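You operate a simulated robot arm through the tools that you are given. There is no shell and no other tool. Be economical: measure what you need, move in short steps, check, and stop when the job is done.

Carry out the task below with a simulated robot arm. There is one attempt and no reset: what you move stays moved.

TASK
Stand the jar with the yellow lid beside the butter box. It goes on the side that lies toward x +0.0, y +1.0 (a direction in the base frame), with about 3 cm between them.

It is judged by the outcome, as a careful person would: the job done as asked, and still so three seconds after it is handed in. It fails if anything else is knocked over, pushed out of place, dropped, spilled or broken.

THE ROBOT
A 7-joint arm with a two-finger parallel gripper, fixed in place. Base frame: the origin is at the foot of the arm, x ahead of it, y to its left, z up; the work surface is at about z = 900. Lengths are in mm, angles in rad, forces in N, time in s.
With the tool pointing down near the work surface it reaches from about 240 to 680 mm from the base axis. Its first joint turns from -1.152 to 1.152 rad. Payload 2.4 kg.
Tool frame: the origin (TCP) lies between the finger pads and is the grasp point; the fingertips stand 30 mm ahead of it; z points along the fingers, y is the line along which they close. The gripper opens to 94 mm. The fingers are 28 mm wide and 10 mm thick; the gripper's body (50 by 96 mm) begins 55 mm behind the TCP.
Orientation is that of the tool frame in the base frame, as a unit quaternion [x, y, z, w]. With the fingers straight down and closing along the base's y, the tool's x points along the base's -x, its y along +y and its z along -z.

THE INTERFACE
- The arm moves only by the tool arm_command. Its argument "deltas" is text: rows parted by semicolons, each of 7 numbers parted by spaces: the shift along the base's x, y, z in m, then the turn, a rotation vector about the base's x, y, z in rad, then the finger opening in m, from 0 to 0.094. In form: dx dy dz wx wy wz hand; .... A call has 1 to 8 rows; each row shifts and turns the commanded pose from where the row before left it. A row lasts 0.2 s, in which the tool goes at most 50 mm and 0.15 rad; a call with a longer step from one row to the next is refused whole, and so is a gripper value outside its range. A pose out of reach is approached as far as the arm can. The call stops where the force on the tool passes 40 N (or 10 N more than at its start, if that is more) or the arm is blocked; 0.2 s more then pass. The fingers move at their own pace (about 153 mm/s each) and stop on an object; they squeeze with about 32 N. The grip force told is the motor's: it shows also when the fingers shut on nothing. Time passes only in rows, and 0.2 s behind the last, so rows that do not move let the fingers close. It gives the time, the measured TCP pose, the force on the tool (base axes), the opening and the grip force at its end, in the units of the frame above (readings bear some noise), and new pictures: "show" is both (left out), scene, wrist or none.
- Cameras (640 x 400 px; columns grow to the right, rows downward): "scene" is fixed at [31.7, 464.5, 1452.1]; the picture's right is [-0.82, -0.57, 0.00], its down [-0.29, 0.41, -0.86] and it looks along [0.49, -0.71, -0.50] (base axes); focal length 320 px, centre (320, 200). "wrist" rides on the gripper at [-37, 0, -58] in the tool frame; the picture's right is [0.00, -1.00, 0.00], its down [0.97, 0.00, -0.24] and it looks along [0.24, 0.00, 0.97] (tool axes); focal length 218 px, centre (320, 200).
- locate(camera, pixels): for up to 12 pixels [column, row] of the newest picture of that camera ("zoom" is the newest enlarged one), the place [x, y, z] in the base frame of the surface seen there, good to about 2 mm. No time passes.
- close_up(camera, box): a new picture of the part [left, top, right, bottom] of that camera's present view, enlarged. No time passes.
- finish_job(): hands the job in; it is judged then, once.

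Work in short steps. Measure before you move; look again where a grasp or a placing could have gone wrong, and mend it. You have 60 turns and 120 pictures in all, the two below and enlarged ones among them. Open the gripper and draw the arm clear of the work before you hand the job in, unless the task says otherwise; then end with one line.

The tools are called after "Request:" as name(argument=value, ...) on one line, values as JSON. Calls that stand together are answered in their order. arm_command: Moves the arm, as the interface text tells. Its arguments: {"type":"object","properties":{"deltas":{"type":"string"},"show":{"type":"string","enum":["both","scene","wrist","none"]}},"required":["deltas"]} The other tools are called the same way: locate (camera, pixels) gives the place of the surface under pixels of a picture; close_up (camera, box) takes an enlarged picture of a part of a camera's view; finish_job () hands the job in.

At the start:

```text
clock: 0.0
tool_pos: [315.8, -34.0, 1137.7]
tcp_rot: [0.0, 1.0, -0.002, 0.0]
contact_force: [-0.5, 0.2, -0.1]
width: 93.9
gripper_force: 0.0
```

scene: 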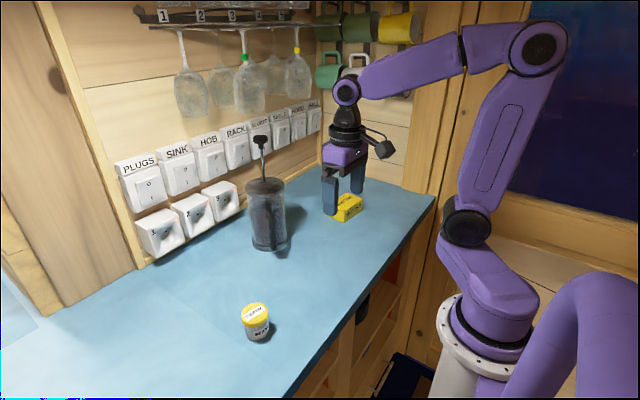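
wrist: 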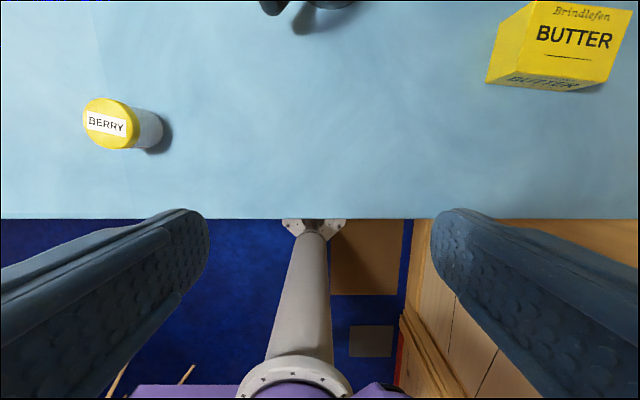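

The jar shows at scene (255,320) and wrist (110,123); the butter box at scene (348,207) and wrist (565,45). I'll measure both.

Request:
close_up(camera="scene", box=[220, 160, 380, 360])

Request:
locate(camera="scene", pixels=[[255, 309], [243, 309], [268, 308], [256, 304], [256, 318], [258, 330], [348, 207], [270, 215], [262, 180], [268, 245]])

Request:
locate(camera="wrist", pixels=[[86, 123], [132, 123], [108, 100], [108, 147], [160, 128], [527, 4], [630, 10], [500, 75], [608, 80], [487, 80], [580, 90], [636, 30]])

```text
2.00 times, centred on (300, 260) of scene
```

zoom: 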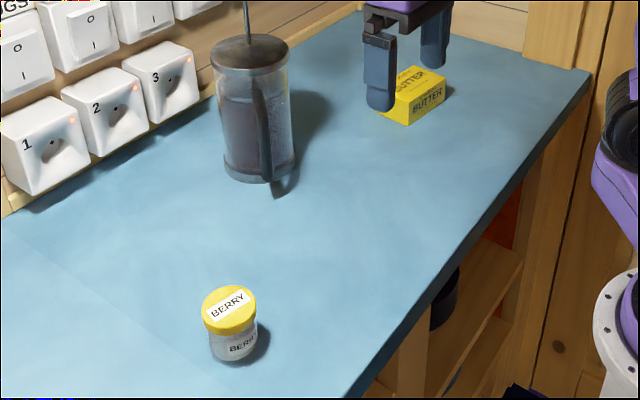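

```text
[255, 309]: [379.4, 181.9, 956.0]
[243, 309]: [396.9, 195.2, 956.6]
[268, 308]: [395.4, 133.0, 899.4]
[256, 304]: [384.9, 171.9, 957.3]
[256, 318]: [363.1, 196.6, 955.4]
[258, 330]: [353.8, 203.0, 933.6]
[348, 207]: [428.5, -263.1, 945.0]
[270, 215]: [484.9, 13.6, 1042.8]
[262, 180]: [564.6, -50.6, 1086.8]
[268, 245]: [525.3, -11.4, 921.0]
```

```text
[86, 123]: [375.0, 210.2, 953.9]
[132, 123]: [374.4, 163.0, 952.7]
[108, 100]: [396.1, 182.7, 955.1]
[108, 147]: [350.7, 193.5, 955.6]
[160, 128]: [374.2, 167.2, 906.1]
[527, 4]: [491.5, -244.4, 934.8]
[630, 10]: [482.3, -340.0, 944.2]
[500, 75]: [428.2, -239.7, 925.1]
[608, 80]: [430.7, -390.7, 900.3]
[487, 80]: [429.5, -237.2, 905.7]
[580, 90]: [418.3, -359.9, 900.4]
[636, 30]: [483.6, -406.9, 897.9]
```

The jar is near (374,186), with its top at 956 and a diameter of about 48. The butter box needs a closer measurement.

Request:
close_up(camera="wrist", box=[470, 0, 640, 106])

```text
3.76 times, centred on (555, 53) of wrist
```

zoom: 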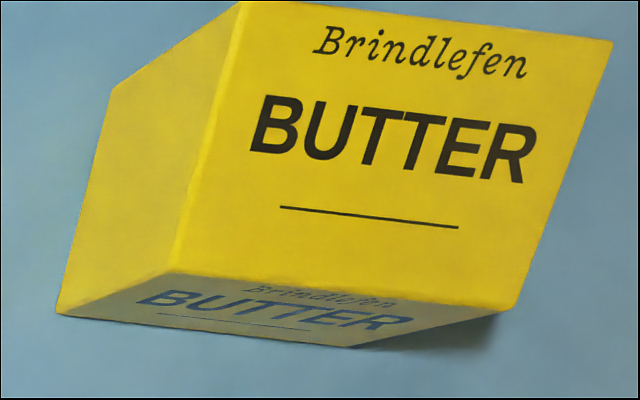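

Request:
locate(camera="zoom", pixels=[[244, 8], [608, 44], [512, 302], [182, 272], [400, 150], [115, 95], [62, 308], [350, 342], [170, 290], [100, 200], [190, 180]])

```text
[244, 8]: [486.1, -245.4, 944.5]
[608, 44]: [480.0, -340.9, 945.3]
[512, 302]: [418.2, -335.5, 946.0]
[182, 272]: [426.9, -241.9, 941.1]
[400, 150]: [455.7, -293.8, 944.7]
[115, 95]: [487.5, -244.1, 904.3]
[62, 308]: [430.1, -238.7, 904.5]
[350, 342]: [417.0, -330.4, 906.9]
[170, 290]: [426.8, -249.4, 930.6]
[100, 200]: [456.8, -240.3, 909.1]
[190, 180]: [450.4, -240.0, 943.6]
```

Butter box: centre (453,-290), +y face at y≈-241, top at z 945. The jar target is therefore about (455,-187). I'll move above the jar, staying high.

Request:
arm_command(deltas="0.0116 0.044 0 0 0 0 0.094;0.0116 0.044 0 0 0 0 0.094;0.0116 0.044 0 0 0 0 0.094;0.0116 0.044 0 0 0 0 0.094;0.0116 0.044 0 0 0 0 0.094;0 0 -0.04 0 0 0 0.094;0 0 -0.04 0 0 0 0.094;0 0 0 0 0 0 0.094")

```text
clock: 1.8
tool_pos: [373.1, 187.1, 1057.6]
tcp_rot: [0.0, 1.0, 0.0, 0.0]
contact_force: [-0.1, -0.6, -0.7]
width: 93.9
gripper_force: 0.0
```

scene: 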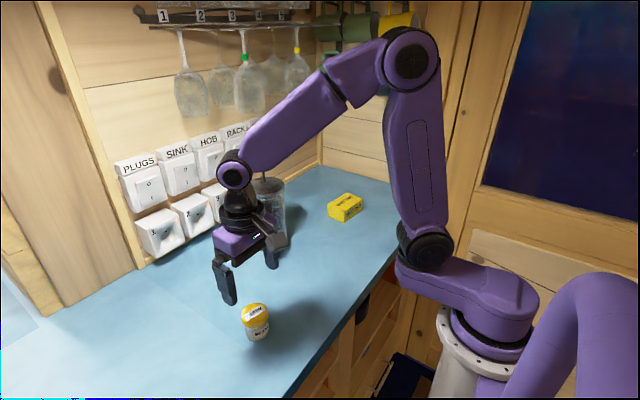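
wrist: 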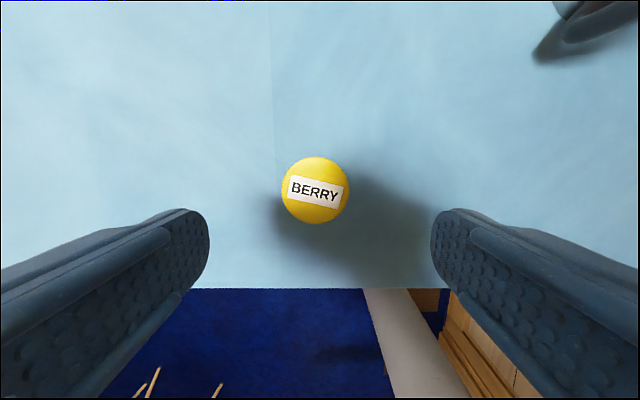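

The lid is centred at wrist (315,190). I'll measure its edges.

Request:
locate(camera="wrist", pixels=[[283, 190], [347, 190], [315, 159], [315, 221], [315, 190]])

Request:
locate(camera="scene", pixels=[[328, 203], [345, 195], [363, 202], [341, 220]])

```text
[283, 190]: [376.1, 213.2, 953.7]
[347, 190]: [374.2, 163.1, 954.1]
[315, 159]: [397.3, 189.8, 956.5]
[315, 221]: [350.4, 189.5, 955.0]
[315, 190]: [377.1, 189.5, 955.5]
```

```text
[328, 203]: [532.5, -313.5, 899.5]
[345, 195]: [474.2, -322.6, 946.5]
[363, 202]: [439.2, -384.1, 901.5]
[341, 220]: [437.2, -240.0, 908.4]
```

The jar centre is (374.5,188.3) with a diameter of about 50. I'll descend to TCP z≈937 and close.

Request:
arm_command(deltas="0.0012 0.0012 -0.04 0 0 0 0.094;0 0 -0.04 0 0 0 0.094;0 0 -0.025 0 0 0 0.094;0 0 -0.015 0 0 0 0.094;0 0 0 0 0 0 0.094;0 0 0 0 0 0 0.06;0 0 0 0 0 0 0.04;0 0 0 0 0 0 0.04")

```text
clock: 3.6
tool_pos: [374.7, 186.9, 940.7]
tcp_rot: [0.0, 1.0, 0.0, 0.0]
contact_force: [-0.3, 0.0, 0.0]
width: 50.1
gripper_force: 32.4
```

scene: 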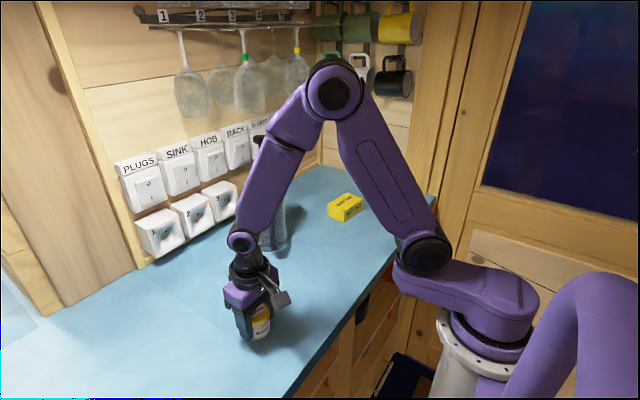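
wrist: 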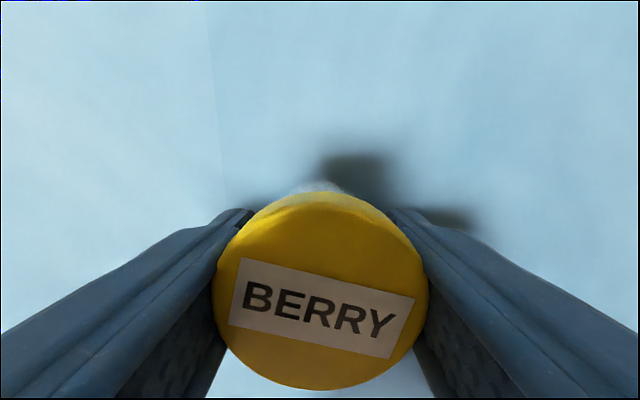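

The jar is gripped at 50 mm. I'll lift it 120 mm straight up and check.

Request:
arm_command(deltas="0 0 0.01 0 0 0 0.04;0 0 0.02 0 0 0 0.04;0 0 0.03 0 0 0 0.04;0 0 0.03 0 0 0 0.04;0 0 0.03 0 0 0 0.04;0 0 0 0 0 0 0.04")

```text
clock: 5.0
tool_pos: [376.2, 184.7, 1060.4]
tcp_rot: [0.0, 1.0, 0.0, -0.001]
contact_force: [0.0, 0.3, -1.5]
width: 50.1
gripper_force: 31.8
```

scene: 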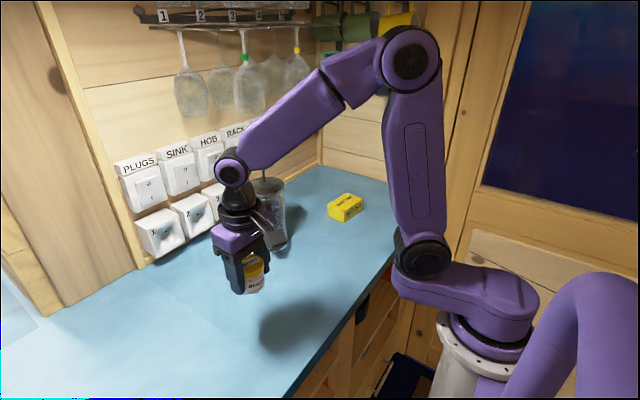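
wrist: 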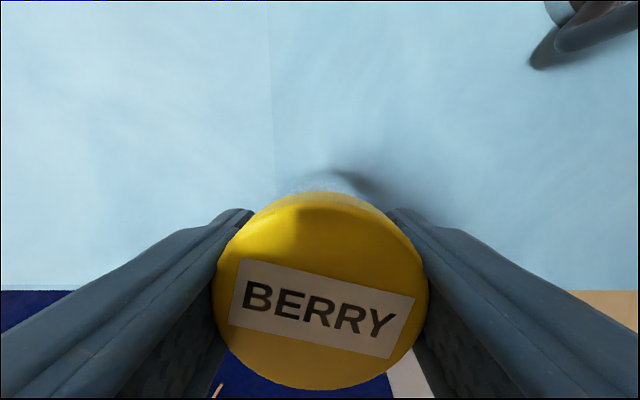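

It is held upright. Next I'll carry it toward -y along x≈360, clear of the press.

Request:
arm_command(deltas="-0.008 -0.03 0 0 0 0 0.04;-0.008 -0.045 0 0 0 0 0.04;0 -0.045 0 0 0 0 0.04;0 -0.045 0 0 0 0 0.04;0 -0.045 0 0 0 0 0.04;0 -0.045 0 0 0 0 0.04;0 -0.045 0 0 0 0 0.04;0 -0.03 0 0 0 0 0.04", show="scene")

Request:
arm_command(deltas="0.01 -0.025 0 0 0 0 0.04;0.025 -0.014 0 0 0 0 0.04;0.03 0 0 0 0 0 0.04;0.025 0 0 0 0 0 0.04;0 0 0 0 0 0 0.04;0 0 0 0 0 0 0.04")

```text
clock: 6.8
tool_pos: [358.0, -143.5, 1062.1]
tcp_rot: [0.0, 1.0, 0.0, 0.001]
contact_force: [-0.1, -0.2, -1.9]
width: 50.1
gripper_force: 31.8
```

scene: 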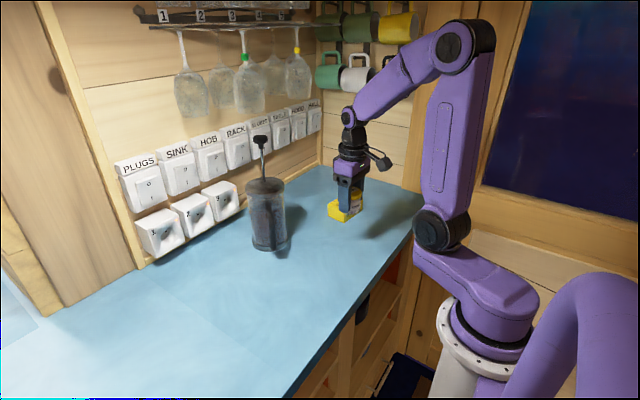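

```text
clock: 8.2
tool_pos: [452.1, -182.9, 1059.0]
tcp_rot: [-0.001, 1.0, 0.001, 0.0]
contact_force: [0.0, 0.5, -1.9]
width: 50.1
gripper_force: 31.7
```

scene: 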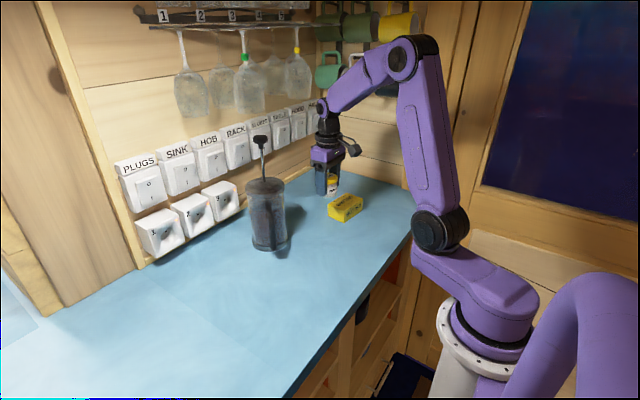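
wrist: 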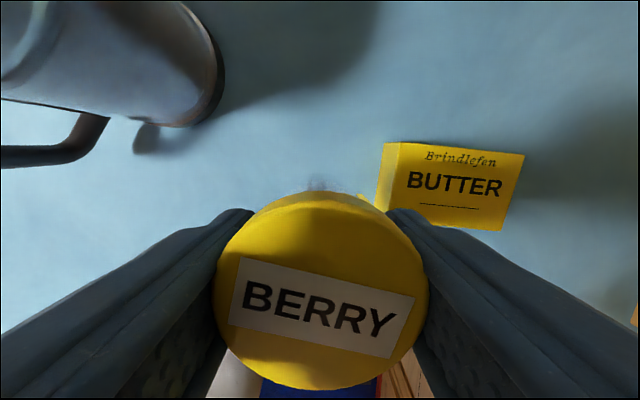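

The box is visible in the wrist view at (383–525, 142–230). I'll re-measure its near face and the press clearance.

Request:
locate(camera="wrist", pixels=[[381, 150], [378, 185], [390, 160], [404, 146], [522, 157], [503, 226], [395, 205], [220, 85], [185, 125], [205, 30], [105, 120]])

Request:
locate(camera="scene", pixels=[[330, 209], [341, 214], [342, 210], [331, 205], [362, 206]])

```text
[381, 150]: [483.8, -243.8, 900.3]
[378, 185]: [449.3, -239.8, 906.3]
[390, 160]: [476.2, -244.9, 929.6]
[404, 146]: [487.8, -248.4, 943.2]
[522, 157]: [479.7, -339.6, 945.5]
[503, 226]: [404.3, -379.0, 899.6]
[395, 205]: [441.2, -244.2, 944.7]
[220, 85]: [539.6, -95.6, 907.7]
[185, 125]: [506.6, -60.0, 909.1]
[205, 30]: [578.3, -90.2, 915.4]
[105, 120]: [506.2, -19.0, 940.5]
```

```text
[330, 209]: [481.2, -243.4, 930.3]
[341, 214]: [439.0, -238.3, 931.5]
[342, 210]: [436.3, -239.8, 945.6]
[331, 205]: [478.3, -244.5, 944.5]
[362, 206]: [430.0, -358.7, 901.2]
```

The face is at y≈-241.5, so the jar centre should be at y≈-186. I'll shift slightly and descend, slowly at the end.

Request:
arm_command(deltas="0.002 -0.003 -0.03 0 0 0 0.04;0 0 -0.03 0 0 0 0.04;0 0 -0.03 0 0 0 0.04;0 0 -0.02 0 0 0 0.04;0 0 -0.006 0 0 0 0.04;0 0 0 0 0 0 0.04")

```text
clock: 9.6
tool_pos: [451.4, -186.8, 941.3]
tcp_rot: [0.0, 1.0, 0.0, -0.001]
contact_force: [0.0, 0.0, -2.1]
width: 49.9
gripper_force: 31.6
```

scene: 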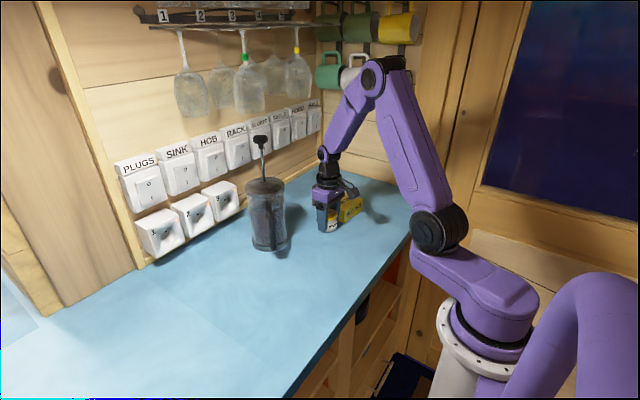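
wrist: 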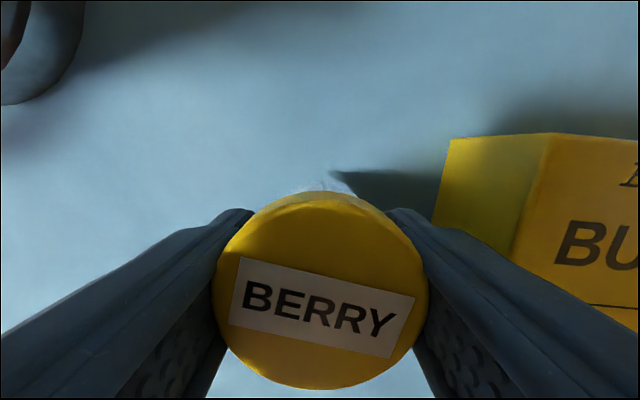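

Still about 2–3 mm up with the full jar weight carried (-2.1 N). I'll check the lid top's height and creep down.

Request:
locate(camera="wrist", pixels=[[320, 290], [320, 230], [270, 360], [218, 290], [425, 290], [437, 215]])

Request:
arm_command(deltas="0.001 0 -0.001 0 0 0 0.04;0 0 -0.001 0 0 0 0.04;0 0 0 0 0 0 0.04", show="none")

```text
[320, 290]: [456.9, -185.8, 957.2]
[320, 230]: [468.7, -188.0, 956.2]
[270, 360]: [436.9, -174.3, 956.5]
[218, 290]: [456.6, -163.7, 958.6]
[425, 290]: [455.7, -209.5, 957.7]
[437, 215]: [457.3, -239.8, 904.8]
```

```text
clock: 10.4
tool_pos: [452.1, -186.8, 941.2]
tcp_rot: [0.0, 1.0, -0.001, 0.001]
contact_force: [0.4, 0.1, -2.1]
width: 50.0
gripper_force: 31.8
```

No contact yet, so I'll keep creeping.

Request:
arm_command(deltas="0 0 -0.001 0 0 0 0.04;0 0 0 0 0 0 0.04", show="none")

Request:
arm_command(deltas="0 0 -0.001 0 0 0 0.04;0 0 0 0 0 0 0.04", show="wrist")

```text
clock: 11.0
tool_pos: [452.0, -186.1, 940.0]
tcp_rot: [0.0, 1.0, 0.0, 0.0]
contact_force: [-3.2, 2.3, 6.0]
width: 49.9
gripper_force: 32.3
```

```text
clock: 11.6
tool_pos: [452.5, -186.5, 940.0]
tcp_rot: [0.0, 1.0, -0.001, 0.002]
contact_force: [-1.7, -1.3, 17.9]
width: 50.1
gripper_force: 31.8
```

wrist: 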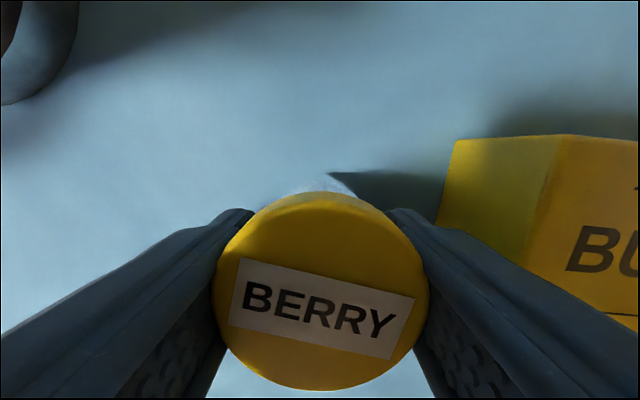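

The jar is on the table (force +18 N). I'll ease off 1 mm, open only to 66 mm to stay clear of the box, then rise.

Request:
arm_command(deltas="0 0 0.001 0 0 0 0.04;0 0 0 0 0 0 0.055;0 0 0 0 0 0 0.066;0 0 0 0 0 0 0.066;0 0 0.02 0 0 0 0.066;0 0 0.04 0 0 0 0.066;0 0 0.04 0 0 0 0.066;0 0 0.04 0 0 0 0.066")

```text
clock: 13.4
tool_pos: [453.0, -183.2, 1083.1]
tcp_rot: [-0.001, 1.0, 0.0, 0.0]
contact_force: [-0.3, -0.6, -0.9]
width: 65.9
gripper_force: 0.0
```

scene: 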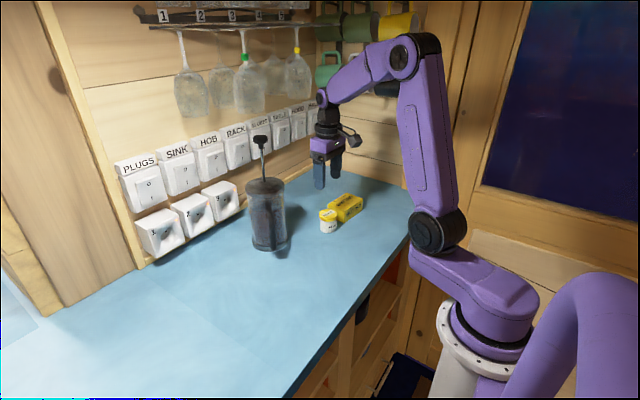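
wrist: 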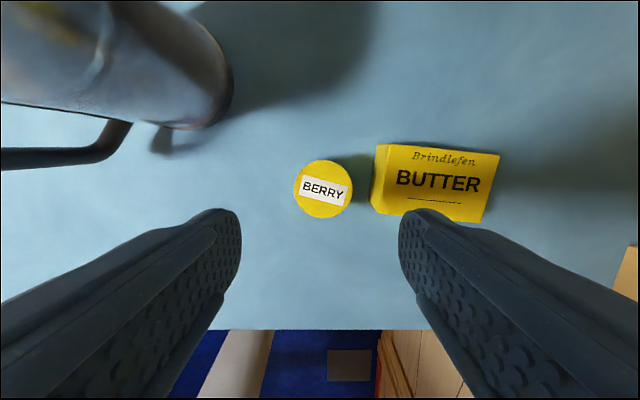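

The jar stands beside the box. I'll verify the gap.

Request:
locate(camera="wrist", pixels=[[295, 189], [351, 189], [323, 162], [323, 216], [373, 180], [372, 195], [386, 155], [497, 160], [405, 214], [388, 180]])

Request:
arm_command(deltas="-0.03 0 0.04 0 0 0 0.066;-0.04 0.02 0.02 0 0 0 0.066;-0.04 0.03 0 0 0 0 0.066;-0.02 0.04 0 0 0 0 0.066;0 0 0 0 0 0 0.066", show="scene")

```text
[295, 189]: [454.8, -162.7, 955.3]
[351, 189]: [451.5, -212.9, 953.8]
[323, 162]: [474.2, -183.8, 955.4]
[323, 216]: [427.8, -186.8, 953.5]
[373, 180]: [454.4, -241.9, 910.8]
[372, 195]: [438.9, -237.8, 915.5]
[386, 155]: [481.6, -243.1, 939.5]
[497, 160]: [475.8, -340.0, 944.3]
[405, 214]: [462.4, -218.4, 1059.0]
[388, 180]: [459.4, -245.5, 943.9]
```

```text
clock: 14.6
tool_pos: [320.8, -91.7, 1139.1]
tcp_rot: [0.0, 1.0, 0.0, 0.001]
contact_force: [-0.2, -0.2, -1.0]
width: 65.9
gripper_force: 0.0
```

scene: 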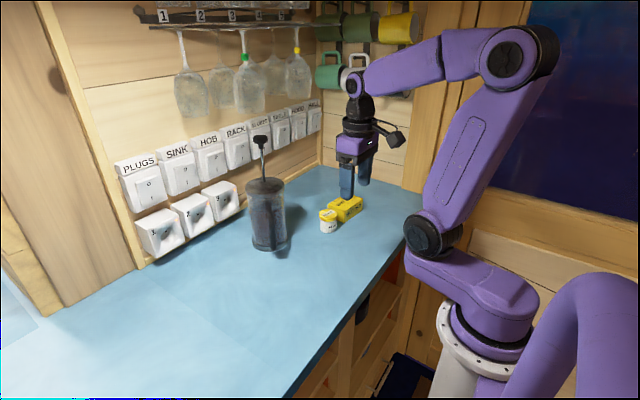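

The jar is at (452,-187) with a gap of about 29 mm. The box and press haven't moved and the arm is clear, so I'll hand it in.

Request:
finish_job()

```text
The job is handed in.
```

The yellow-lidded jar now stands upright on the butter box's +y side, about 3 cm away (measured at roughly 29 mm), and nothing else was disturbed.
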